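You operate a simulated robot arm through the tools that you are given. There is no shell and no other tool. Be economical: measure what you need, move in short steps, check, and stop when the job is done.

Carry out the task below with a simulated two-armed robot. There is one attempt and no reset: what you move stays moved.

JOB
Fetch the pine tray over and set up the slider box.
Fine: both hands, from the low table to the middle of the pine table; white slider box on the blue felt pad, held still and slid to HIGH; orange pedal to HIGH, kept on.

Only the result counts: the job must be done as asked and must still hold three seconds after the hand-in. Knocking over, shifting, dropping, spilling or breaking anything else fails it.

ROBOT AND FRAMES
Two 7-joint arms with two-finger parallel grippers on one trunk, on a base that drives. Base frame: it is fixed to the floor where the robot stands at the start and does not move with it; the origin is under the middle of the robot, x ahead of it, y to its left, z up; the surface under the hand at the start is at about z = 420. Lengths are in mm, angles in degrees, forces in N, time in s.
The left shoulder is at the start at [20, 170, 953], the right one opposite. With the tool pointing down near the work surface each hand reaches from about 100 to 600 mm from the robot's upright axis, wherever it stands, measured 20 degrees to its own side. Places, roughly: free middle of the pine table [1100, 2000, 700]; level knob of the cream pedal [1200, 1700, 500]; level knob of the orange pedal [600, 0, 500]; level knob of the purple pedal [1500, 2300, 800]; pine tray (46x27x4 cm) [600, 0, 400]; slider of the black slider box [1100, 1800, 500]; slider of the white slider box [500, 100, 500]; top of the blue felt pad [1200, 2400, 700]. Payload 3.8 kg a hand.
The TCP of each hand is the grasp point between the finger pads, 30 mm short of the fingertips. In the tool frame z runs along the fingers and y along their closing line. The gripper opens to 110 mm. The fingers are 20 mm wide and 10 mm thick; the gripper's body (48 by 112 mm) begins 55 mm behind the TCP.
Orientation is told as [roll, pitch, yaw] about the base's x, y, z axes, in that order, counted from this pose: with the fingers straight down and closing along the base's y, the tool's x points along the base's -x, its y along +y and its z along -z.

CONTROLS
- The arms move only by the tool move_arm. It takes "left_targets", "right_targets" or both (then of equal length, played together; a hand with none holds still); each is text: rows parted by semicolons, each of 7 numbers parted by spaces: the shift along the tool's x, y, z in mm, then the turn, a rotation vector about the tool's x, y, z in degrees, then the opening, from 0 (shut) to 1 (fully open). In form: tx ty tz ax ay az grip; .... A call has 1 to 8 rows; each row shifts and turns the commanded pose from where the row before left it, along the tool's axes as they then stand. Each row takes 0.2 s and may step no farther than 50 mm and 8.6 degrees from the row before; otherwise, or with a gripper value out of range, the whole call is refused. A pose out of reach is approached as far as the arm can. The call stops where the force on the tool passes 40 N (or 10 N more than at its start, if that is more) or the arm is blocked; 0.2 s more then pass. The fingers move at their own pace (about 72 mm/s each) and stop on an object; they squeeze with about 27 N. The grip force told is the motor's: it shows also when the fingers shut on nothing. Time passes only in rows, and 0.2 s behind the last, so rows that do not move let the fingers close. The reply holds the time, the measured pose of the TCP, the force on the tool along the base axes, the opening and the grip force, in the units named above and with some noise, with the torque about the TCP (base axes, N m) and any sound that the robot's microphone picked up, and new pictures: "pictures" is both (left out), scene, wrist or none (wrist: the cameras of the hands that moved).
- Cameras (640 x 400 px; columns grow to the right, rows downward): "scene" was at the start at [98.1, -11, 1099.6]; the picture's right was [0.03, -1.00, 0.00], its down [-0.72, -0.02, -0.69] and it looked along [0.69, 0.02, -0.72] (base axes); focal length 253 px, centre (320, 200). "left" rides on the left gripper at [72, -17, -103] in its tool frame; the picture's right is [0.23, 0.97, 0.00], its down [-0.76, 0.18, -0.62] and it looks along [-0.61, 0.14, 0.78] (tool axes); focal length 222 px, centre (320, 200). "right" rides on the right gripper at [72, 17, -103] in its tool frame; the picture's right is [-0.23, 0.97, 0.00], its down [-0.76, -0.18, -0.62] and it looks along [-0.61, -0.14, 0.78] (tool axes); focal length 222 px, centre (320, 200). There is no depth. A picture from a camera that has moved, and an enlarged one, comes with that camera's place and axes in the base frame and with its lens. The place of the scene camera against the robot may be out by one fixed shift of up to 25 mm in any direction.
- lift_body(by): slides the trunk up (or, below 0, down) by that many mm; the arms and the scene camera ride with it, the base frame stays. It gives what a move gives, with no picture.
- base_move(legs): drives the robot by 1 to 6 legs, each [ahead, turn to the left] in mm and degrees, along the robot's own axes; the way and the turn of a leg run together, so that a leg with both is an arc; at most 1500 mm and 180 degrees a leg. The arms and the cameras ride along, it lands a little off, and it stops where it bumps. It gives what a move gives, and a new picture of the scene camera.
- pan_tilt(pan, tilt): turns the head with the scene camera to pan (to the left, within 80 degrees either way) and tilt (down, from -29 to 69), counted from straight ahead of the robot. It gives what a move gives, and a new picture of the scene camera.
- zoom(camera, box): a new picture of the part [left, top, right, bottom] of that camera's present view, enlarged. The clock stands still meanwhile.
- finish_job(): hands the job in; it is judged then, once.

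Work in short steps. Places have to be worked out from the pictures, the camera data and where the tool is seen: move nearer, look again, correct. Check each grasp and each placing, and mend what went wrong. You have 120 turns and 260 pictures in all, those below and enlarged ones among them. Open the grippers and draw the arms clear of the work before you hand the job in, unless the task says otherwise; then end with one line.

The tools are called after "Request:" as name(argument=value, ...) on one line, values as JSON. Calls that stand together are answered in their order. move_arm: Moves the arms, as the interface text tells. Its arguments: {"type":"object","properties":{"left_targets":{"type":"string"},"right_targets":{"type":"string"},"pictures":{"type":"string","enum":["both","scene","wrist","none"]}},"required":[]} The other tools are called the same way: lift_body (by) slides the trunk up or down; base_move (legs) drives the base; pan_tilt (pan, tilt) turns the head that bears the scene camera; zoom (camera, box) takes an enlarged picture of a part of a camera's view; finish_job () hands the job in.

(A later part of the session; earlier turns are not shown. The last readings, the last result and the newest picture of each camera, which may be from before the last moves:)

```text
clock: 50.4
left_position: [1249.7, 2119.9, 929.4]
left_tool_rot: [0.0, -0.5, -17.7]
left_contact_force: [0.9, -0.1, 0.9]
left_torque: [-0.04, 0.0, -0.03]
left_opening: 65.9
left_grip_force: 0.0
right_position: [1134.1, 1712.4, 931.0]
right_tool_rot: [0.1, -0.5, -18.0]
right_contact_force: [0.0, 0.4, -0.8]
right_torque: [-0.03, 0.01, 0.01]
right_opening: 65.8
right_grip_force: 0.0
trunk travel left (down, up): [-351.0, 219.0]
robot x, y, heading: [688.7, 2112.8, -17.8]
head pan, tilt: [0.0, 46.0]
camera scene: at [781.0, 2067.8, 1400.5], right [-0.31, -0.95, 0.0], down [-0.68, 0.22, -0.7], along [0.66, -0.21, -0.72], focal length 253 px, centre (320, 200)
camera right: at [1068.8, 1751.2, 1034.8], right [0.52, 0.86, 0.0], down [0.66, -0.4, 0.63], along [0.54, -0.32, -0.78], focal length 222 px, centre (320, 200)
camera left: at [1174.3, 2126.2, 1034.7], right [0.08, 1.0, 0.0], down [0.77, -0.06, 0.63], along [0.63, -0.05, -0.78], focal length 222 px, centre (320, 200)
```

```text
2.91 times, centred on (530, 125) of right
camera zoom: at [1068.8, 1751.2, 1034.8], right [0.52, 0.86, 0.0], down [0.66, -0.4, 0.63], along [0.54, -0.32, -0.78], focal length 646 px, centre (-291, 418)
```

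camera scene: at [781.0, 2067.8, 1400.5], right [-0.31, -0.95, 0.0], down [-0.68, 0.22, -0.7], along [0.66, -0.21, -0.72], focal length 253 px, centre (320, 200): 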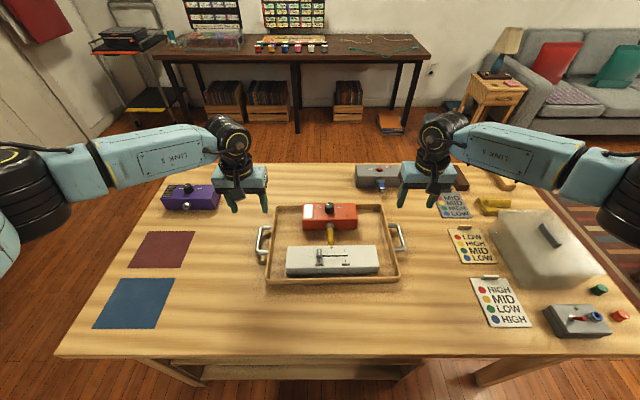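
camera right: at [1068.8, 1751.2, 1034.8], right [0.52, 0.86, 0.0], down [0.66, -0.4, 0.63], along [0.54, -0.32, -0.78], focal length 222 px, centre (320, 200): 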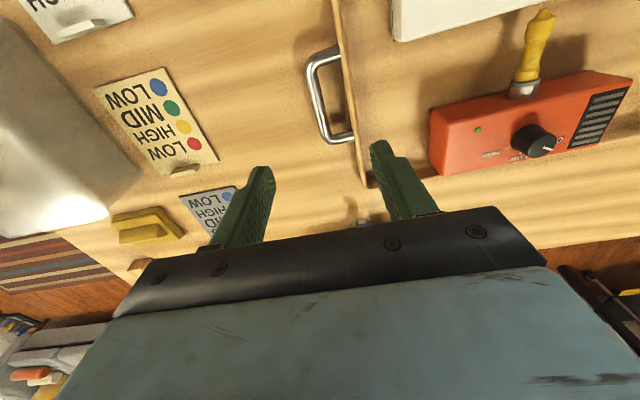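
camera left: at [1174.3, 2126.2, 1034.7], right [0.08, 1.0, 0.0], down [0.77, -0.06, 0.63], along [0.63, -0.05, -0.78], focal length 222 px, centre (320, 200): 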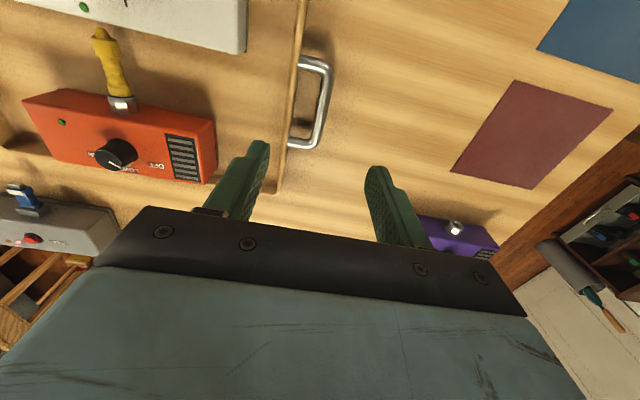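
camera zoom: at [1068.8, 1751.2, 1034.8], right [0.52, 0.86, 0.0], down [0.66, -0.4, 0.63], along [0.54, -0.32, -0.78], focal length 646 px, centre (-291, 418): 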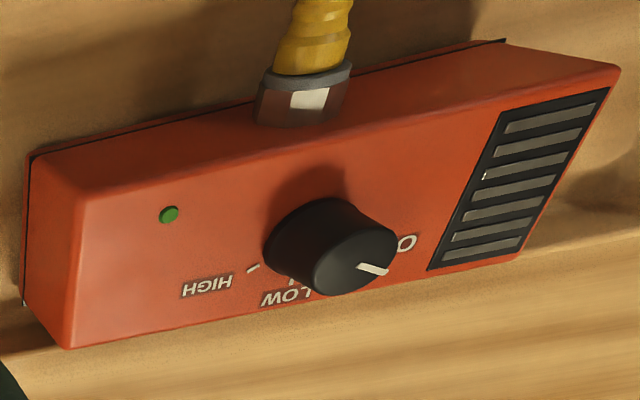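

In the robot's frame the knob is at about (620 ahead, -31 left), spanning z 804–825. Its pointer is near the OFF tick at about -58°, LOW is at 0° and HIGH at about +60°, so it has to turn roughly 118° clockwise. It's far for the right arm, so I'll turn the robot 16° left and lower the trunk while raising the arms.

Request:
move_arm(left_targets="0 0 -40 0 0 0 0.6; 0 0 -40 0 0 0 0.6; 0 0 -40 0 0 0 0.6", right_targets="0 0 -40 0 0 0 0.6; 0 0 -40 0 0 0 0.6; 0 0 -40 0 0 0 0.6", pictures="none")

Request:
lift_body(by=-120)

Request:
base_move(legs=[[0, 16]])

```text
clock: 51.1
left_position: [1247.9, 2120.5, 1051.9]
left_tool_rot: [0.0, -0.5, -17.6]
left_contact_force: [-0.6, 0.0, -0.6]
left_torque: [0.03, -0.01, 0.0]
left_opening: 66.0
left_grip_force: 0.0
right_position: [1133.0, 1712.3, 1052.1]
right_tool_rot: [0.1, -0.5, -18.0]
right_contact_force: [0.0, 0.7, 0.2]
right_torque: [-0.01, -0.02, -0.01]
right_opening: 66.1
right_grip_force: 0.0
trunk travel left (down, up): [-351.0, 219.0]
robot x, y, heading: [689.3, 2112.4, -17.9]
head pan, tilt: [0.0, 46.0]
```

```text
clock: 52.6
left_position: [1247.7, 2119.4, 930.5]
left_tool_rot: [0.0, -0.4, -17.6]
left_contact_force: [-0.1, -0.4, 0.0]
left_torque: [0.0, 0.03, 0.05]
left_opening: 66.3
left_grip_force: 0.0
right_position: [1134.1, 1713.0, 932.0]
right_tool_rot: [0.1, -0.5, -18.0]
right_contact_force: [0.5, 0.1, -0.6]
right_torque: [-0.04, 0.01, 0.03]
right_opening: 65.8
right_grip_force: 0.0
trunk travel left (down, up): [-231.0, 339.0]
robot x, y, heading: [688.1, 2110.7, -17.9]
head pan, tilt: [0.0, 46.0]
```

```text
clock: 54.0
left_position: [1224.1, 2274.0, 930.0]
left_tool_rot: [0.0, -0.5, -1.5]
left_contact_force: [-0.2, 0.8, -0.6]
left_torque: [-0.02, 0.04, 0.0]
left_opening: 66.1
left_grip_force: 0.1
right_position: [1226.7, 1852.3, 931.4]
right_tool_rot: [0.2, -0.5, -1.8]
right_contact_force: [0.6, -0.2, -1.0]
right_torque: [0.0, 0.01, 0.01]
right_opening: 65.7
right_grip_force: 0.1
trunk travel left (down, up): [-231.0, 339.0]
robot x, y, heading: [685.5, 2112.4, -1.7]
head pan, tilt: [0.0, 46.0]
camera scene: at [786.6, 2096.2, 1280.5], right [-0.03, -1.0, 0.0], down [-0.72, 0.02, -0.69], along [0.69, -0.02, -0.72], focal length 253 px, centre (320, 200)
```

scene: 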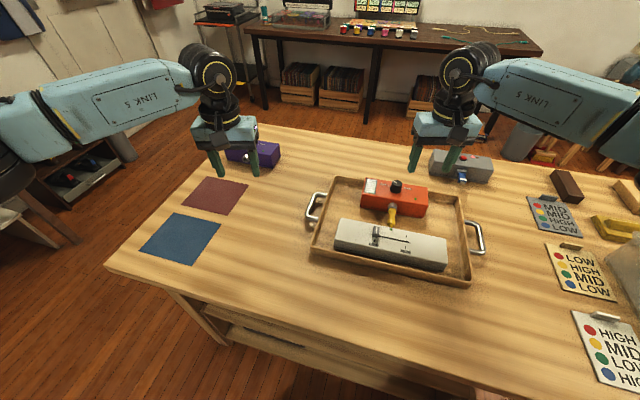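

The right hand needs about 41 mm forward and 42 mm left to be over the knob. I'll go there, pre-turned about 43° counter-clockwise, and descend to z ≈ 880 to check.

Request:
move_arm(right_targets="-20 21 0 0 0 0 0.5; -20.5 21 0 0 0 0 0.5; 0 0 10 0 0 -8.5 0.5; 0 0 10 0 0 -8.5 0.5; 0 0 10 0 0 -8.5 0.5; 0 0 10 0 0 -8.5 0.5; 0 0 10 0 0 -8.5 0.5")

Request:
zoom(camera="right", box=[200, 60, 440, 230])

```text
clock: 55.6
left_position: [1224.3, 2275.1, 931.0]
left_tool_rot: [0.1, -0.5, -1.5]
left_contact_force: [0.5, -0.4, -0.3]
left_torque: [0.01, 0.01, 0.01]
left_opening: 65.8
left_grip_force: 0.1
right_position: [1270.1, 1893.0, 900.7]
right_tool_rot: [-0.1, -0.5, 23.7]
right_contact_force: [-0.1, 0.0, 0.3]
right_torque: [0.01, -0.01, 0.01]
right_opening: 54.7
right_grip_force: 0.0
right hand out of reach, approached as far as the arm can: row 6, 7
trunk travel left (down, up): [-231.0, 339.0]
robot x, y, heading: [689.2, 2111.0, -1.5]
head pan, tilt: [0.0, 46.0]
camera scene: at [786.5, 2095.6, 1280.5], right [-0.03, -1.0, 0.0], down [-0.72, 0.02, -0.69], along [0.69, -0.02, -0.72], focal length 253 px, centre (320, 200)
camera right: at [1195.1, 1879.2, 1003.9], right [-0.18, 0.98, 0.0], down [0.76, 0.14, 0.63], along [0.62, 0.12, -0.78], focal length 222 px, centre (320, 200)
```

scene: 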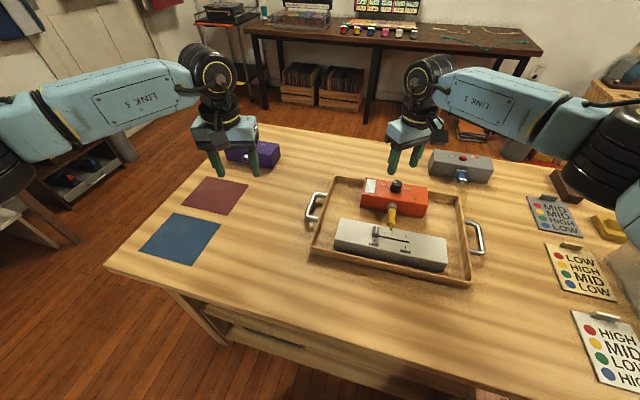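
right: 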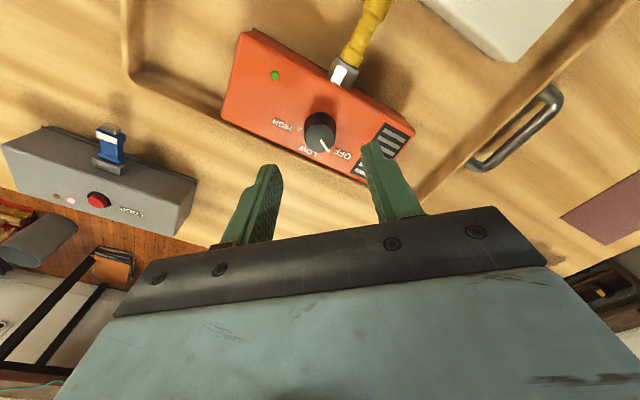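

```text
2.35 times, centred on (320, 145) of right
camera zoom: at [1195.1, 1879.2, 1003.9], right [-0.18, 0.98, 0.0], down [0.76, 0.14, 0.63], along [0.62, 0.12, -0.78], focal length 523 px, centre (320, 329)
```

zoom: 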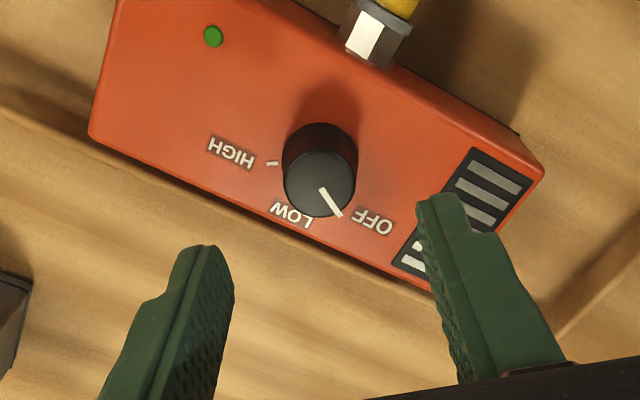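

The position is right: knob (1269, 1893). The wrist limit stopped the counter-clockwise turn at yaw ≈ 24°. I'll turn back clockwise a little and descend, checking that the arm follows.

Request:
move_arm(right_targets="0 0 0 0 0 8.5 0.5; 0 0 0 0 0 8.5 0.5; 0 0 8 0 0 6 0.45; 0 0 8 0 0 0 0.45; 0 0 8 0 0 0 0.45", pictures="wrist")

```text
clock: 56.8
left_position: [1225.2, 2274.8, 930.3]
left_tool_rot: [0.0, -0.4, -1.6]
left_contact_force: [-1.0, -0.8, -0.2]
left_torque: [-0.05, 0.02, -0.01]
left_opening: 66.0
left_grip_force: 0.0
right_position: [1269.9, 1892.9, 876.8]
right_tool_rot: [0.1, -0.5, 0.6]
right_contact_force: [0.8, 0.9, 0.0]
right_torque: [0.01, 0.01, 0.02]
right_opening: 49.6
right_grip_force: 0.1
trunk travel left (down, up): [-231.0, 339.0]
robot x, y, heading: [688.7, 2113.1, -1.6]
head pan, tilt: [0.0, 46.0]
camera right: at [1195.8, 1908.8, 979.8], right [0.22, 0.98, 0.0], down [0.76, -0.17, 0.63], along [0.61, -0.13, -0.78], focal length 222 px, centre (320, 200)
```

right: 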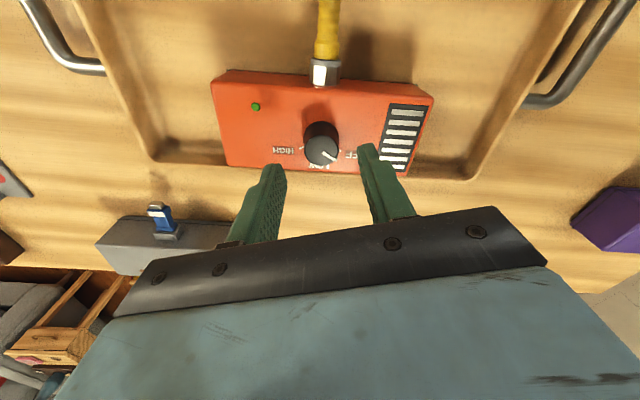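

The knob sits within 2 mm of the TCP axis. I'll descend 39 mm so the tips surround it, then close.

Request:
move_arm(right_targets="1.7 1.5 13 0 0 0 0.45; 0 0 13 0 0 0 0.45; 0 0 12 0 0 0 0.45; 0 0 0 0 0 0 0; 0 0 0 0 0 0 0; 0 0 0 0 0 0 0", pictures="wrist")

Request:
zoom(camera="right", box=[200, 60, 440, 230])

```text
clock: 58.2
left_position: [1225.2, 2275.1, 931.0]
left_tool_rot: [0.0, -0.6, -1.5]
left_contact_force: [1.1, 0.0, 0.1]
left_torque: [0.01, 0.0, -0.02]
left_opening: 65.9
left_grip_force: 0.0
right_position: [1266.6, 1893.3, 838.2]
right_tool_rot: [0.1, -0.6, 0.6]
right_contact_force: [-0.2, 0.3, 1.0]
right_torque: [-0.05, -0.05, 0.02]
right_opening: 26.3
right_grip_force: 26.7
trunk travel left (down, up): [-231.0, 339.0]
robot x, y, heading: [688.9, 2113.9, -1.9]
head pan, tilt: [0.0, 46.0]
camera right: at [1194.0, 1910.4, 941.4], right [0.22, 0.98, 0.0], down [0.76, -0.17, 0.63], along [0.61, -0.13, -0.78], focal length 222 px, centre (320, 200)
```

right: 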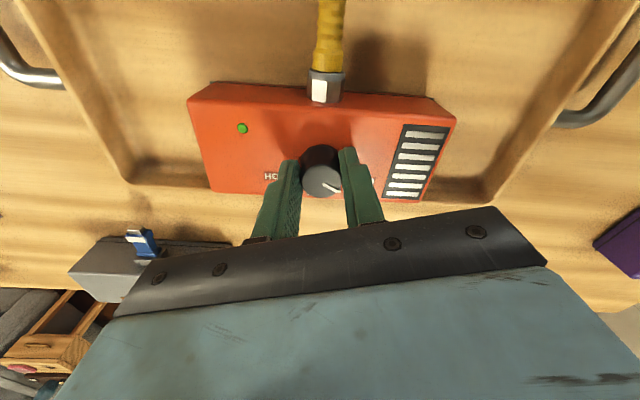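

```text
2.35 times, centred on (320, 145) of right
camera zoom: at [1194.0, 1910.4, 941.4], right [0.22, 0.98, 0.0], down [0.76, -0.17, 0.63], along [0.61, -0.13, -0.78], focal length 523 px, centre (320, 329)
```

zoom: 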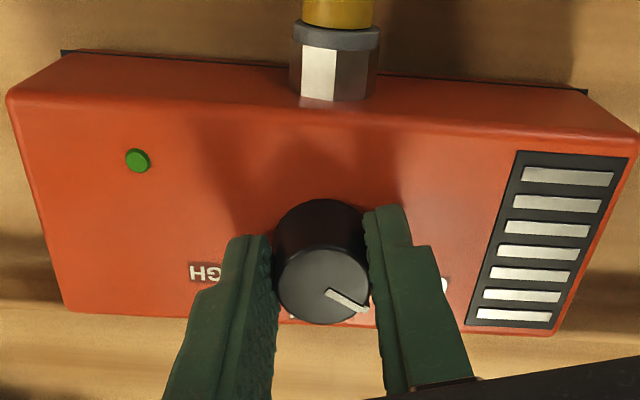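

The knob is gripped at 26 mm. I'll turn it clockwise about 56° and look.

Request:
move_arm(right_targets="0 0 0 0 0 8 0; 0 0 0 0 0 8 0; 0 0 0 0 0 8 0; 0 0 0 0 0 8 0; 0 0 0 0 0 8 0; 0 0 0 0 0 8 0; 0 0 0 0 0 8 0")

Request:
zoom(camera="right", box=[200, 60, 440, 230])

```text
clock: 59.8
left_position: [1224.7, 2274.9, 930.8]
left_tool_rot: [0.0, -0.6, -1.6]
left_contact_force: [0.3, -0.3, 0.1]
left_torque: [-0.03, -0.01, 0.0]
left_opening: 65.8
left_grip_force: 0.0
right_position: [1268.1, 1893.7, 839.4]
right_tool_rot: [0.3, -0.1, -55.4]
right_contact_force: [0.5, 1.6, -0.5]
right_torque: [-0.09, -0.04, -0.03]
right_opening: 26.3
right_grip_force: 27.1
trunk travel left (down, up): [-231.0, 339.0]
robot x, y, heading: [688.6, 2114.6, -1.7]
head pan, tilt: [0.0, 46.0]
camera scene: at [786.6, 2095.6, 1280.5], right [-0.03, -1.0, 0.0], down [-0.72, 0.02, -0.69], along [0.69, -0.02, -0.72], focal length 253 px, centre (320, 200)
camera right: at [1239.6, 1963.2, 942.3], right [0.93, 0.36, 0.01], down [0.28, -0.73, 0.62], along [0.23, -0.58, -0.78], focal length 222 px, centre (320, 200)
```

scene: 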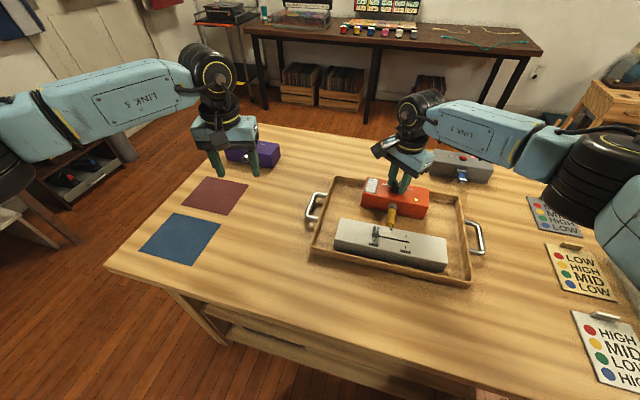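
right: 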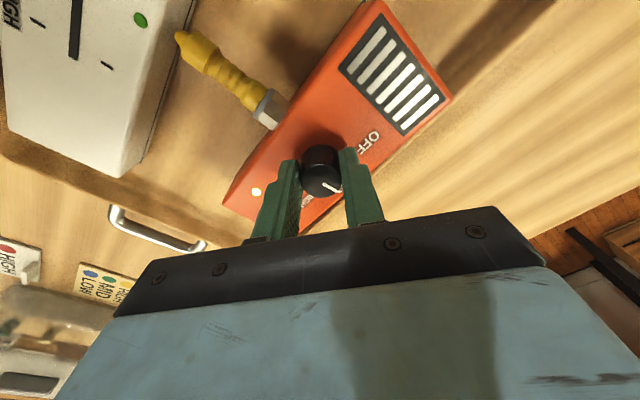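

```text
2.35 times, centred on (320, 145) of right
camera zoom: at [1239.6, 1963.2, 942.3], right [0.93, 0.36, 0.01], down [0.28, -0.73, 0.62], along [0.23, -0.58, -0.78], focal length 523 px, centre (320, 329)
```

zoom: 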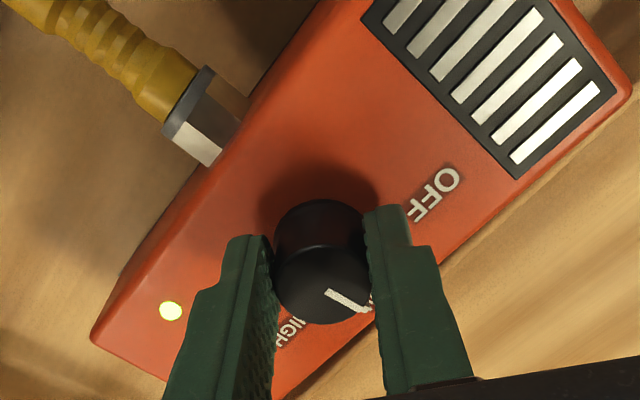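

The LED lit up, so it was OFF and is now near LOW. The knob follows and the pedal stays put. I'll continue clockwise another 60° towards HIGH.

Request:
move_arm(right_targets="0 0 0 0 0 8 0; 0 0 0 0 0 8 0; 0 0 0 0 0 8 0; 0 0 0 0 0 8 0; 0 0 0 0 0 8 0; 0 0 0 0 0 8 0; 0 0 0 0 0 8 0; 0 0 0 0 0 4 0")

Request:
zoom(camera="right", box=[200, 60, 440, 230])

```text
clock: 61.6
left_position: [1225.1, 2273.9, 930.6]
left_tool_rot: [0.0, -0.5, -1.5]
left_contact_force: [-0.1, 0.1, 0.7]
left_torque: [0.02, 0.0, 0.0]
left_opening: 66.1
left_grip_force: 0.2
right_position: [1267.6, 1894.2, 839.0]
right_tool_rot: [0.4, 0.4, -115.5]
right_contact_force: [0.6, 1.8, 3.3]
right_torque: [-0.32, 0.14, 0.0]
right_opening: 26.4
right_grip_force: 26.7
trunk travel left (down, up): [-231.0, 339.0]
robot x, y, heading: [686.0, 2111.1, -1.7]
head pan, tilt: [0.0, 46.0]
camera scene: at [786.4, 2095.9, 1280.5], right [-0.03, -1.0, 0.0], down [-0.72, 0.02, -0.69], along [0.69, -0.02, -0.72], focal length 253 px, centre (320, 200)
camera right: at [1313.1, 1952.4, 943.4], right [0.78, -0.62, 0.01], down [-0.49, -0.61, 0.62], along [-0.38, -0.49, -0.79], focal length 222 px, centre (320, 200)
```

scene: 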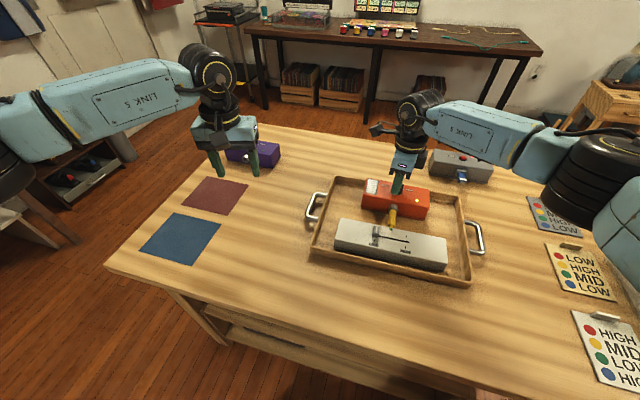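
right: 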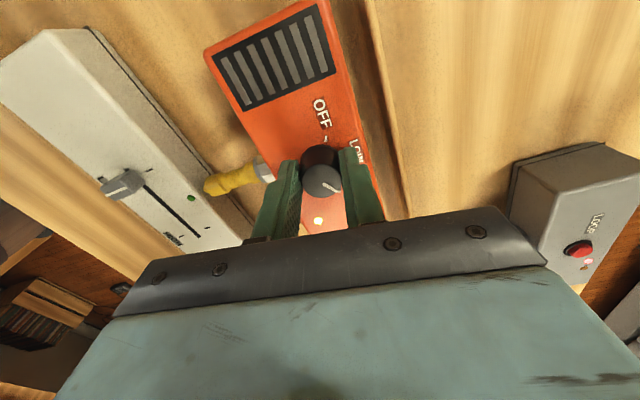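

```text
2.35 times, centred on (320, 145) of right
camera zoom: at [1313.1, 1952.4, 943.4], right [0.78, -0.62, 0.01], down [-0.49, -0.61, 0.62], along [-0.38, -0.49, -0.79], focal length 523 px, centre (320, 329)
```

zoom: 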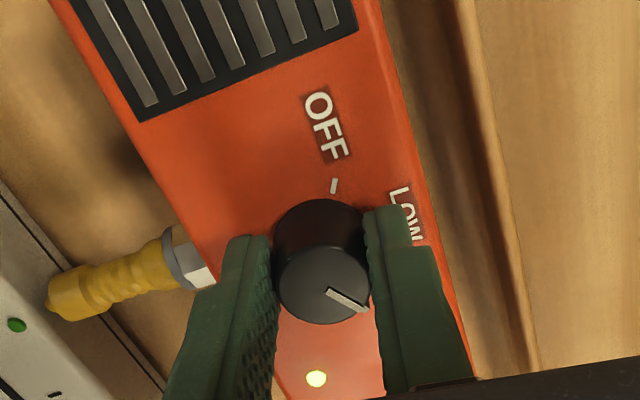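

The pointer is at about +52° to +56°, just short of HIGH. I'll add 6° and then release and check.

Request:
move_arm(right_targets="0 0 0 0 0 6 0; 0 0 0 0 0 0 0; 0 0 0 0 0 0 0.42; 0 0 0 0 0 0 0.42; 0 0 -15 0 0 0 0.42; 0 0 -30 0 0 0 0.42; 0 0 -30 0 0 0 0.42")

Request:
zoom(camera="right", box=[200, 40, 440, 210])

Request:
zoom(camera="scene", box=[340, 160, 460, 235])

```text
clock: 63.2
left_position: [1224.0, 2275.6, 931.1]
left_tool_rot: [-0.1, -0.5, -1.5]
left_contact_force: [-0.3, -0.1, -0.6]
left_torque: [0.02, 0.0, 0.01]
left_opening: 66.1
left_grip_force: 0.0
right_position: [1268.6, 1894.2, 914.2]
right_tool_rot: [0.4, 0.4, -121.5]
right_contact_force: [0.6, -1.2, -0.4]
right_torque: [-0.02, -0.01, -0.03]
right_opening: 46.1
right_grip_force: 0.1
trunk travel left (down, up): [-231.0, 339.0]
robot x, y, heading: [687.3, 2110.5, -1.7]
head pan, tilt: [0.0, 46.0]
camera scene: at [786.3, 2095.7, 1280.5], right [-0.03, -1.0, 0.0], down [-0.72, 0.02, -0.69], along [0.69, -0.02, -0.72], focal length 253 px, centre (320, 200)
camera right: at [1318.5, 1946.9, 1018.4], right [0.71, -0.7, 0.01], down [-0.55, -0.56, 0.62], along [-0.43, -0.44, -0.79], focal length 222 px, centre (320, 200)
```

scene: 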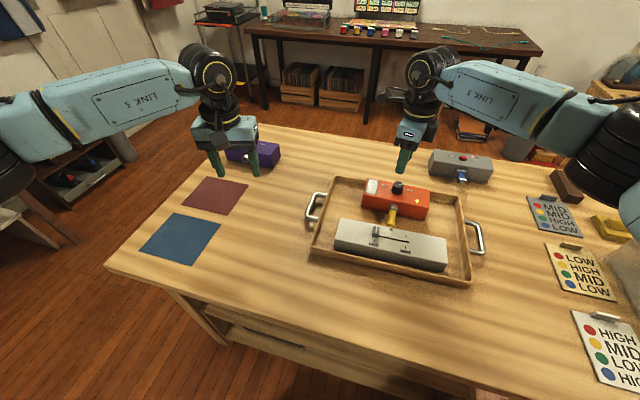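
right: 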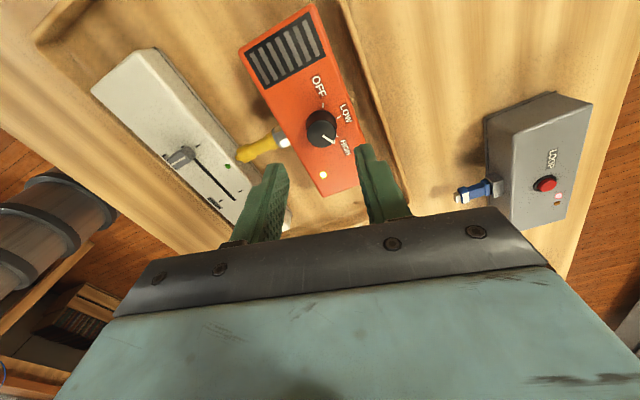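

```text
2.35 times, centred on (320, 125) of right
camera zoom: at [1318.5, 1946.9, 1018.4], right [0.71, -0.7, 0.01], down [-0.55, -0.56, 0.62], along [-0.43, -0.44, -0.79], focal length 523 px, centre (320, 376)
```

zoom: 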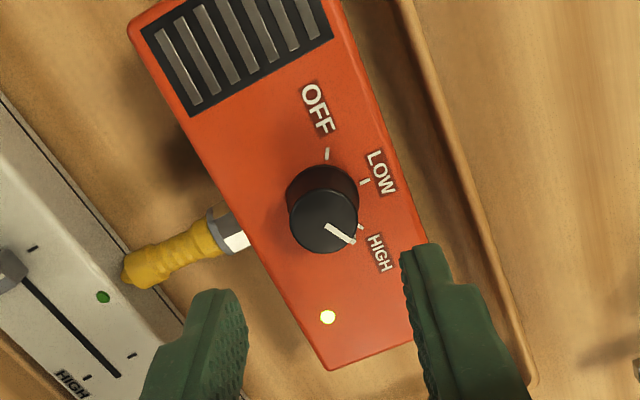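

```text
5.33 times, centred on (400, 198) of scene
camera zoom: at [786.3, 2095.7, 1280.5], right [-0.03, -1.0, 0.0], down [-0.72, 0.02, -0.69], along [0.69, -0.02, -0.72], focal length 1348 px, centre (-107, 213)
```

zoom: 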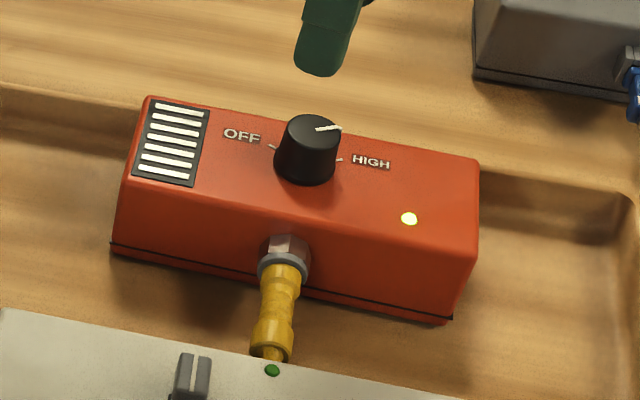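

The LED is lit and the pointer reads about 61°. A circle fit through the three ticks puts HIGH at 56–60°, so I'll regrip and back off 4° to sit on the mark.

Request:
move_arm(right_targets="0 0 37 0 0 0 0.42; 0 0 38 0 0 0 0.42; 0 0 0 0 0 0 0; 0 0 0 0 0 0 0; 0 0 0 0 0 -4 0; 0 0 0 0 0 0 0.42; 0 0 0 0 0 0 0.42; 0 0 -15 0 0 0 0.42", pictures="none")

Request:
move_arm(right_targets="0 0 -30 0 0 0 0.42; 0 0 -40 0 0 0 0.42", pictures="none")

Request:
zoom(camera="right", box=[240, 60, 400, 170])

Request:
zoom(camera="scene", box=[370, 170, 434, 210])

```text
clock: 65.0
left_position: [1224.1, 2274.0, 930.5]
left_tool_rot: [0.0, -0.4, -1.6]
left_contact_force: [-0.1, 0.0, -0.3]
left_torque: [0.0, -0.05, 0.02]
left_opening: 66.0
left_grip_force: 0.0
right_position: [1268.3, 1893.5, 853.7]
right_tool_rot: [0.4, 0.3, -117.5]
right_contact_force: [0.0, -0.3, -0.5]
right_torque: [0.0, 0.02, 0.01]
right_opening: 46.3
right_grip_force: 0.1
trunk travel left (down, up): [-231.0, 339.0]
robot x, y, heading: [691.5, 2114.0, -1.8]
head pan, tilt: [0.0, 46.0]
```

```text
clock: 65.6
left_position: [1224.6, 2274.8, 929.9]
left_tool_rot: [0.0, -0.5, -1.6]
left_contact_force: [0.0, 0.9, 1.4]
left_torque: [-0.01, 0.0, -0.01]
left_opening: 65.9
left_grip_force: 0.1
right_position: [1267.0, 1893.9, 925.4]
right_tool_rot: [0.4, 0.3, -117.3]
right_contact_force: [0.5, 0.3, 1.3]
right_torque: [0.0, 0.01, -0.02]
right_opening: 46.0
right_grip_force: 0.0
trunk travel left (down, up): [-231.0, 339.0]
robot x, y, heading: [687.6, 2112.1, -1.8]
head pan, tilt: [0.0, 46.0]
```

```text
3.64 times, centred on (320, 115) of right
camera zoom: at [1313.3, 1950.0, 1029.5], right [0.76, -0.65, 0.01], down [-0.51, -0.6, 0.62], along [-0.4, -0.47, -0.79], focal length 808 px, centre (320, 509)
```

zoom: 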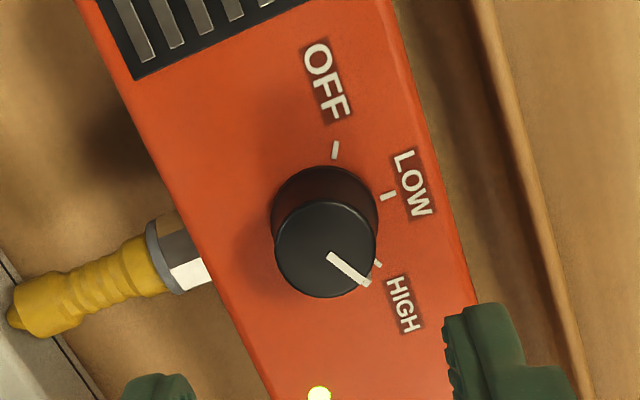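

```text
10.00 times, centred on (402, 190) of scene
camera zoom: at [786.2, 2095.7, 1280.5], right [-0.03, -1.0, 0.0], down [-0.72, 0.02, -0.69], along [0.69, -0.02, -0.72], focal length 2528 px, centre (-500, 300)
```

zoom: 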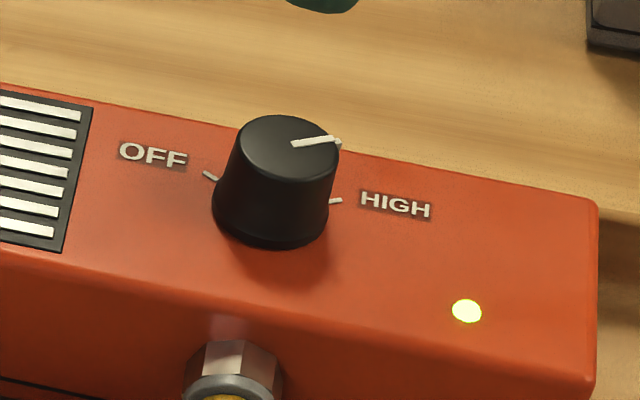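

The knob reads HIGH and the LED is lit, so the pedal is done. Next is the slider box, about 255 × 68 mm and centred near (478 ahead, -48 left) in the old robot heading. I'll turn back 16° and rotate the hands to ±90° so they can grip across its width at both ends.

Request:
base_move(legs=[[0, -16]])

Request:
move_arm(left_targets="15 0 0 0 0 -8.5 0.8; 15 0 0 0 0 -8.5 0.8; 0 0 0 0 0 -8.5 0.8; 0 0 0 0 0 -8.5 0.8; 0 0 0 0 0 -8.5 0.8; 0 0 0 0 0 -8.5 0.8; 0 0 0 0 0 -8.5 0.8; 0 0 0 0 0 -8.5 0.8", pictures="none")

```text
clock: 66.9
left_position: [1248.6, 2120.3, 930.4]
left_tool_rot: [-0.1, -0.5, -17.5]
left_contact_force: [0.6, -0.4, 0.5]
left_torque: [0.03, 0.01, 0.01]
left_opening: 66.0
left_grip_force: 0.1
right_position: [1183.2, 1743.1, 924.3]
right_tool_rot: [0.5, 0.3, -133.3]
right_contact_force: [0.5, -0.2, 1.2]
right_torque: [0.0, 0.0, 0.02]
right_opening: 46.4
right_grip_force: 0.0
trunk travel left (down, up): [-231.0, 339.0]
robot x, y, heading: [683.8, 2110.6, -17.7]
head pan, tilt: [0.0, 46.0]
camera scene: at [781.5, 2067.2, 1280.5], right [-0.3, -0.95, 0.0], down [-0.69, 0.22, -0.69], along [0.66, -0.21, -0.72], focal length 253 px, centre (320, 200)
```

scene: 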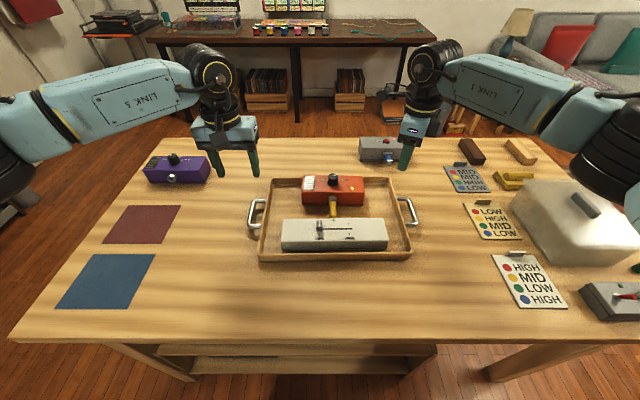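

```text
clock: 68.7
left_position: [1218.8, 2128.0, 930.7]
left_tool_rot: [-0.5, -0.2, 50.7]
left_contact_force: [-0.2, -0.3, -0.4]
left_torque: [0.0, 0.02, 0.02]
left_opening: 87.9
left_grip_force: 0.1
right_position: [1183.0, 1741.6, 925.2]
right_tool_rot: [0.5, 0.3, -133.4]
right_contact_force: [0.4, -0.4, 0.1]
right_torque: [0.04, 0.02, 0.02]
right_opening: 46.1
right_grip_force: 0.1
trunk travel left (down, up): [-231.0, 339.0]
robot x, y, heading: [688.6, 2112.3, -17.9]
head pan, tilt: [0.0, 46.0]
```

I'll finish the rotations and move both hands over the two ends of the slider box at z ≈ 868.

Request:
move_arm(left_targets="0 0 0 0 0 -8.5 0.8; 0 0 0 0 0 -8.5 0.8; 0 0 0 0 0 -4.5 0.8; 44 7.4 20 0 0 0 0.8; 44 7.4 20 0 0 0 0.8; 44 7.4 20 0 0 0 0.8", right_targets="0 0 0 0 0 -8.5 0.8; 0 0 0 0 0 -8.5 0.8; 0 0 0 0 0 -8.6 0.8; 20.5 -35.3 20 0 0 0 0.8; 20.5 -35.3 20 0 0 0 0.8; 20.5 -35.3 20 0 0 0 0.8")

```text
clock: 70.1
left_position: [1157.8, 2010.1, 869.6]
left_tool_rot: [-0.4, -0.2, 72.1]
left_contact_force: [-6.4, 32.5, 6.5]
left_torque: [-4.43, -0.63, -1.19]
left_opening: 87.7
left_grip_force: 0.0
right_position: [1102.5, 1825.2, 863.4]
right_tool_rot: [0.5, -0.4, -108.9]
right_contact_force: [5.9, -32.9, -7.4]
right_torque: [3.39, 0.99, -1.79]
right_opening: 88.0
right_grip_force: 0.0
trunk travel left (down, up): [-231.0, 339.0]
robot x, y, heading: [686.5, 2110.3, -17.6]
head pan, tilt: [0.0, 46.0]
camera scene: at [781.5, 2067.0, 1280.5], right [-0.3, -0.95, 0.0], down [-0.69, 0.22, -0.69], along [0.66, -0.21, -0.72], focal length 253 px, centre (320, 200)
camera right: at [1140.8, 1889.4, 966.7], right [0.85, -0.53, 0.01], down [-0.42, -0.66, 0.63], along [-0.33, -0.54, -0.78], focal length 222 px, centre (320, 200)
camera left: at [1150.9, 1937.1, 974.9], right [-1.0, 0.08, -0.01], down [0.06, 0.78, 0.62], along [0.06, 0.62, -0.78], focal length 222 px, centre (320, 200)
```

scene: 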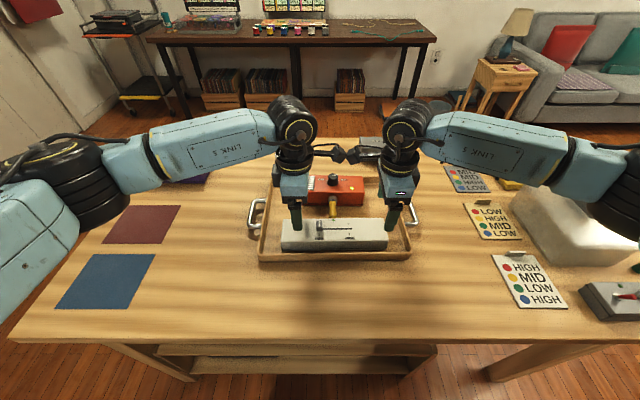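
right: 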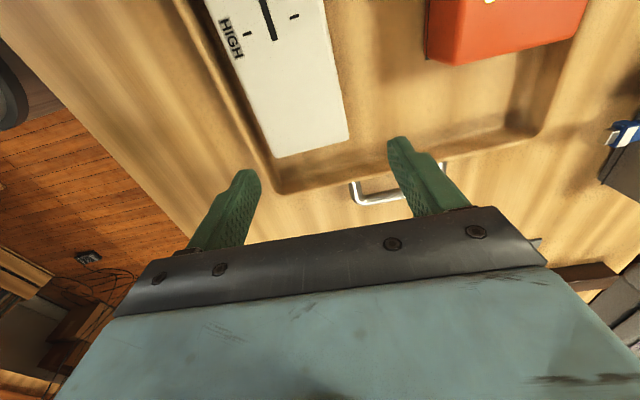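
left: 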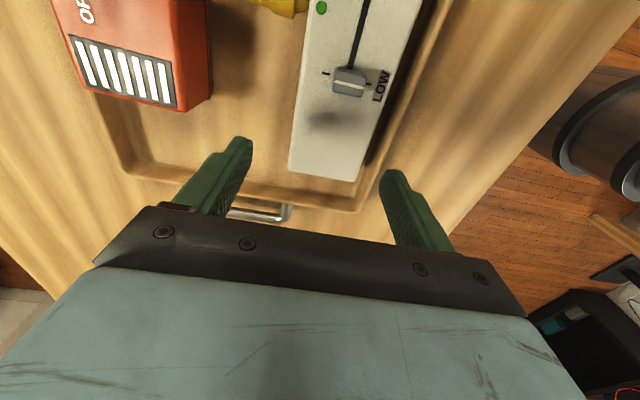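

The two wrist cameras have touched between the hands (33 N) because both sit inboard. I'll back the hands apart at once, then lean both outward by about 32° about their closing line so the cameras clear each other.

Request:
move_arm(left_targets="-25 0 -5 0 0 0 0.8; -10 0 0 0 8 0 0.8; 0 0 0 0 8 0 0.8; 0 0 0 0 8 0 0.8; 0 0 0 0 8 0 0.8", right_targets="-25 0 -5 0 0 1.2 0.8; -10 0 0 0 8 0 0.8; 0 0 0 0 8 0 0.8; 0 0 0 0 8 0 0.8; 0 0 0 0 8 0 0.8")

```text
clock: 71.3
left_position: [1168.3, 2042.5, 875.1]
left_tool_rot: [-0.6, 32.2, 71.7]
left_contact_force: [1.0, -0.1, -0.9]
left_torque: [0.02, 0.0, 0.02]
left_opening: 88.1
left_grip_force: 0.0
right_position: [1090.7, 1799.7, 869.5]
right_tool_rot: [0.5, 32.3, -108.6]
right_contact_force: [-0.2, 0.6, -0.3]
right_torque: [-0.02, 0.0, -0.02]
right_opening: 88.1
right_grip_force: 0.0
trunk travel left (down, up): [-231.0, 339.0]
robot x, y, heading: [689.8, 2113.1, -17.9]
head pan, tilt: [0.0, 46.0]
camera scene: at [781.6, 2067.9, 1280.5], right [-0.3, -0.95, 0.0], down [-0.69, 0.22, -0.69], along [0.66, -0.21, -0.72], focal length 253 px, centre (320, 200)
camera right: at [1108.4, 1800.8, 995.9], right [0.86, -0.5, -0.11], down [-0.49, -0.87, 0.12], along [-0.16, -0.05, -0.99], focal length 222 px, centre (320, 200)
camera left: at [1181.6, 2032.6, 1003.2], right [-0.99, 0.12, 0.11], down [0.13, 0.98, 0.12], along [-0.1, 0.13, -0.99], focal length 222 px, centre (320, 200)
```

scene: 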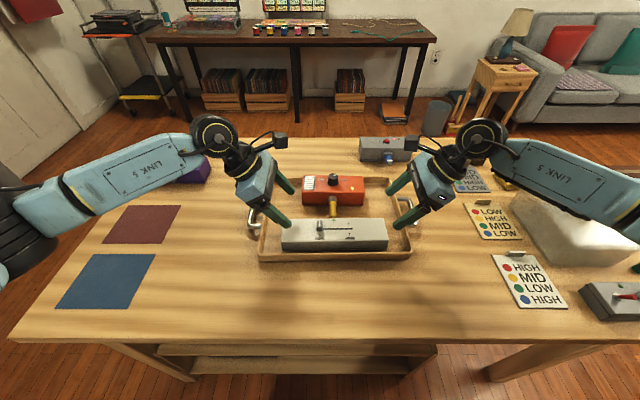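
right: 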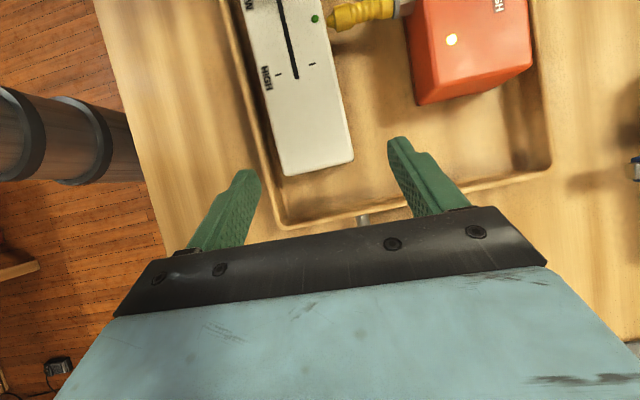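
left: 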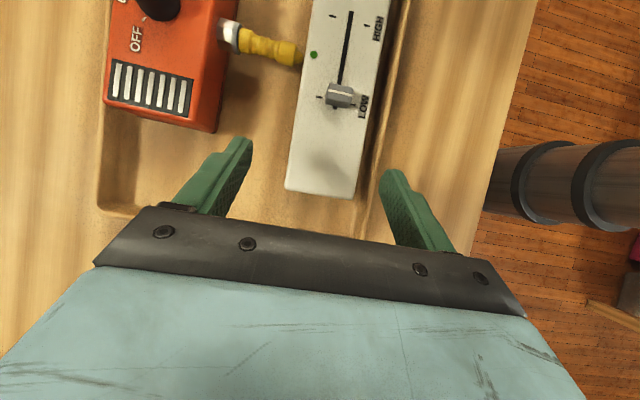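

The box measures about 248 × 68 mm with its centre at (1122, 1937). Targets 30 mm in from each end are (1149, 2027) and (1096, 1847). I'll move over them and descend until the tips are just at the box top.

Request:
move_arm(left_targets="17.6 13.8 11.1 0 0 0 0.74; -16.4 0 26 0 0 0 0.74; -16.4 0 26 0 0 0 0.74", right_targets="39.3 -9.3 24.7 0 0 0 0.74; -15.4 0 24.4 0 0 0 0.74; -15.4 0 24.4 0 0 0 0.74")

```text
clock: 72.1
left_position: [1149.9, 2026.7, 812.9]
left_tool_rot: [-0.5, 32.0, 71.8]
left_contact_force: [0.2, 0.2, 0.5]
left_torque: [0.0, -0.02, 0.0]
left_opening: 81.2
left_grip_force: 0.1
right_position: [1098.3, 1846.4, 811.0]
right_tool_rot: [0.6, 32.1, -108.7]
right_contact_force: [0.0, -0.9, -1.2]
right_torque: [-0.01, 0.0, 0.02]
right_opening: 81.5
right_grip_force: 0.1
trunk travel left (down, up): [-231.0, 339.0]
robot x, y, heading: [689.9, 2110.8, -17.8]
head pan, tilt: [0.0, 46.0]
camera scene: at [781.9, 2067.8, 1280.4], right [-0.3, -0.95, 0.0], down [-0.69, 0.22, -0.69], along [0.66, -0.21, -0.72], focal length 253 px, centre (320, 200)
camera right: at [1115.7, 1847.0, 937.1], right [0.86, -0.5, -0.11], down [-0.49, -0.87, 0.12], along [-0.16, -0.05, -0.99], focal length 222 px, centre (320, 200)
camera left: at [1162.0, 2016.1, 940.7], right [-0.99, 0.12, 0.11], down [0.13, 0.98, 0.12], along [-0.1, 0.14, -0.99], focal length 222 px, centre (320, 200)
```

scene: 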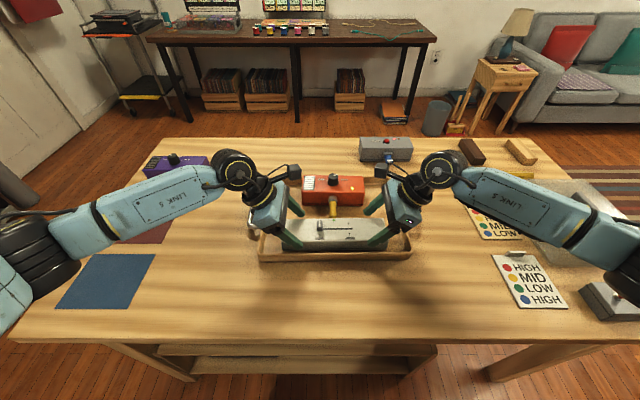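
right: 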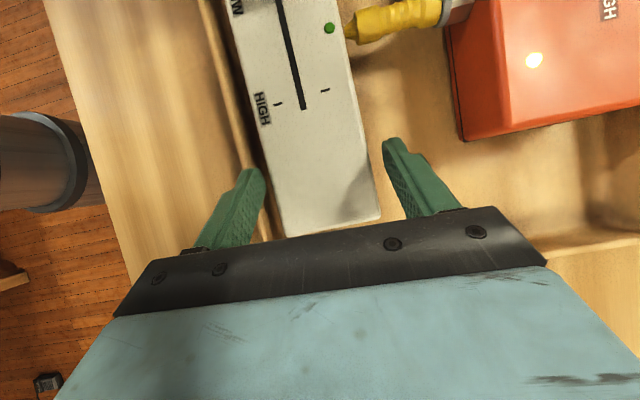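
left: 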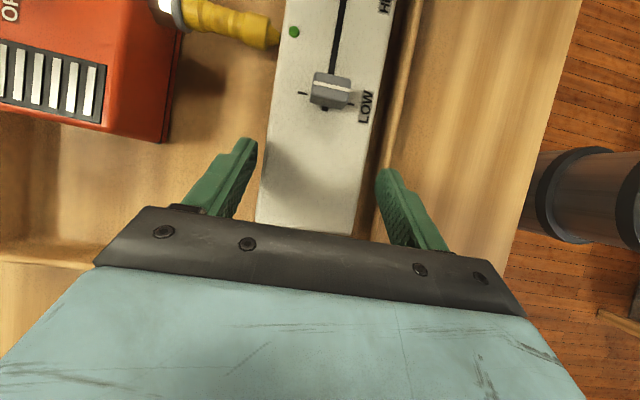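

Both views of the green dot triangulate the box top to z = 789, and the tray rim is near 770, with too little gap in front for a finger below the rim. I'll grip the upper 18 mm of the box with the tips just above the rim, after shifting both hands 4 mm towards the robot.

Request:
move_arm(left_targets="0 4 0 0 0 0 0.74; -5.9 0 9.3 0 0 0 0.74; 0 0 0 0 0 0 0; 0 0 0 0 0 0 0; 0 0 0 0 0 0 0", right_targets="0 -4 0 0 0 0 0.74; -4.8 0 7.6 0 0 0 0.74; 0 0 0 0 0 0 0; 0 0 0 0 0 0 0; 0 0 0 0 0 0 0")

```text
clock: 73.3
left_position: [1145.8, 2028.6, 802.2]
left_tool_rot: [-0.6, 32.0, 71.8]
left_contact_force: [3.8, 0.5, 0.6]
left_torque: [-0.09, -0.14, 0.34]
left_opening: 70.3
left_grip_force: 26.9
right_position: [1094.9, 1848.0, 801.8]
right_tool_rot: [0.6, 32.2, -108.6]
right_contact_force: [-3.1, -0.3, 1.9]
right_torque: [0.26, 0.2, 0.45]
right_opening: 70.5
right_grip_force: 27.0
trunk travel left (down, up): [-231.0, 339.0]
robot x, y, heading: [687.5, 2113.2, -17.7]
head pan, tilt: [0.0, 46.0]
camera scene: at [781.7, 2067.8, 1280.5], right [-0.3, -0.95, 0.0], down [-0.69, 0.22, -0.69], along [0.66, -0.21, -0.72], focal length 253 px, centre (320, 200)
camera right: at [1111.4, 1848.8, 928.1], right [0.86, -0.5, -0.11], down [-0.49, -0.87, 0.12], along [-0.16, -0.05, -0.99], focal length 222 px, centre (320, 200)
camera left: at [1158.9, 2018.3, 930.0], right [-0.99, 0.12, 0.11], down [0.13, 0.98, 0.12], along [-0.1, 0.14, -0.99], focal length 222 px, centre (320, 200)
```

scene: 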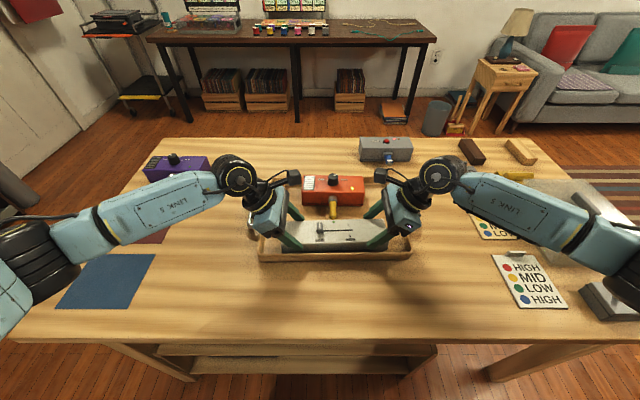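
right: 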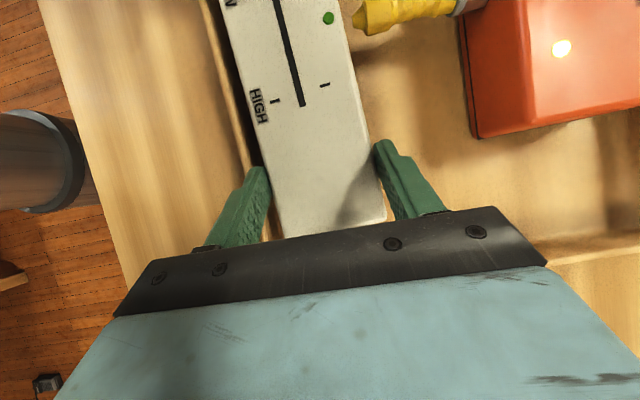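
left: 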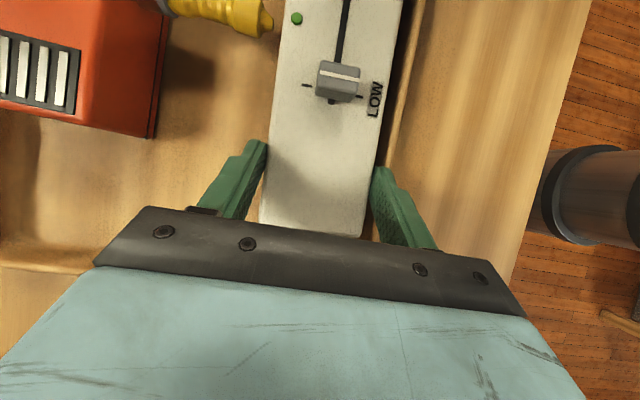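

The box is gripped at 70 mm by both hands. I'll do a 40 mm trunk lift as a test.

Request:
lift_body(by=40)

Request:
move_arm(left_targets="0 0 0 0 0 0 0", right_targets="0 0 0 0 0 0 0")

```text
clock: 74.1
left_position: [1145.6, 2028.2, 842.3]
left_tool_rot: [-0.6, 32.0, 71.8]
left_contact_force: [6.2, -1.7, -3.2]
left_torque: [0.28, -0.23, 0.51]
left_opening: 70.1
left_grip_force: 27.0
right_position: [1095.2, 1848.5, 842.0]
right_tool_rot: [0.6, 32.2, -108.7]
right_contact_force: [-5.3, 1.1, 1.2]
right_torque: [0.13, 0.06, 0.66]
right_opening: 70.6
right_grip_force: 27.0
trunk travel left (down, up): [-271.0, 299.0]
robot x, y, heading: [687.0, 2112.9, -17.8]
head pan, tilt: [0.0, 46.0]
```

```text
clock: 74.5
left_position: [1146.7, 2028.2, 842.0]
left_tool_rot: [-0.6, 32.0, 71.8]
left_contact_force: [7.6, -2.0, -2.9]
left_torque: [0.35, -0.23, 0.56]
left_opening: 70.1
left_grip_force: 27.0
right_position: [1093.9, 1848.7, 842.0]
right_tool_rot: [0.6, 32.1, -108.6]
right_contact_force: [-7.5, 0.5, 2.4]
right_torque: [0.11, 0.1, 0.78]
right_opening: 70.6
right_grip_force: 26.8
trunk travel left (down, up): [-271.0, 299.0]
robot x, y, heading: [685.3, 2112.0, -17.9]
head pan, tilt: [0.0, 46.0]
camera scene: at [781.9, 2067.8, 1320.4], right [-0.3, -0.95, 0.0], down [-0.69, 0.22, -0.69], along [0.66, -0.21, -0.72], focal length 253 px, centre (320, 200)
camera right: at [1111.5, 1849.0, 967.9], right [0.86, -0.5, -0.11], down [-0.48, -0.87, 0.12], along [-0.16, -0.05, -0.99], focal length 222 px, centre (320, 200)
camera left: at [1159.1, 2018.3, 970.0], right [-0.99, 0.12, 0.11], down [0.13, 0.98, 0.12], along [-0.1, 0.14, -0.99], focal length 222 px, centre (320, 200)
```

scene: 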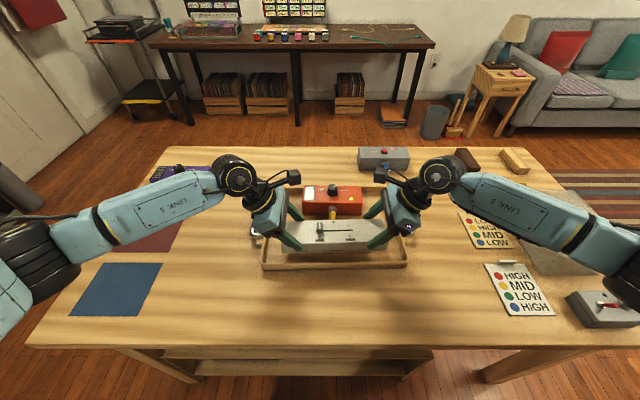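
right: 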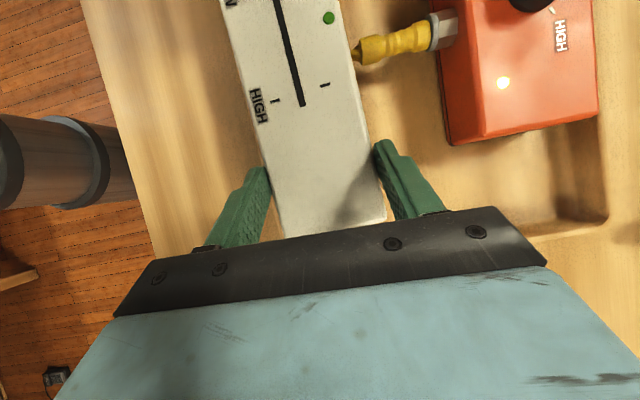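
left: 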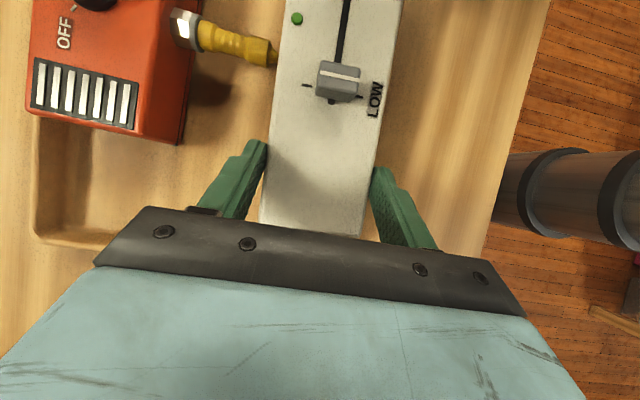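

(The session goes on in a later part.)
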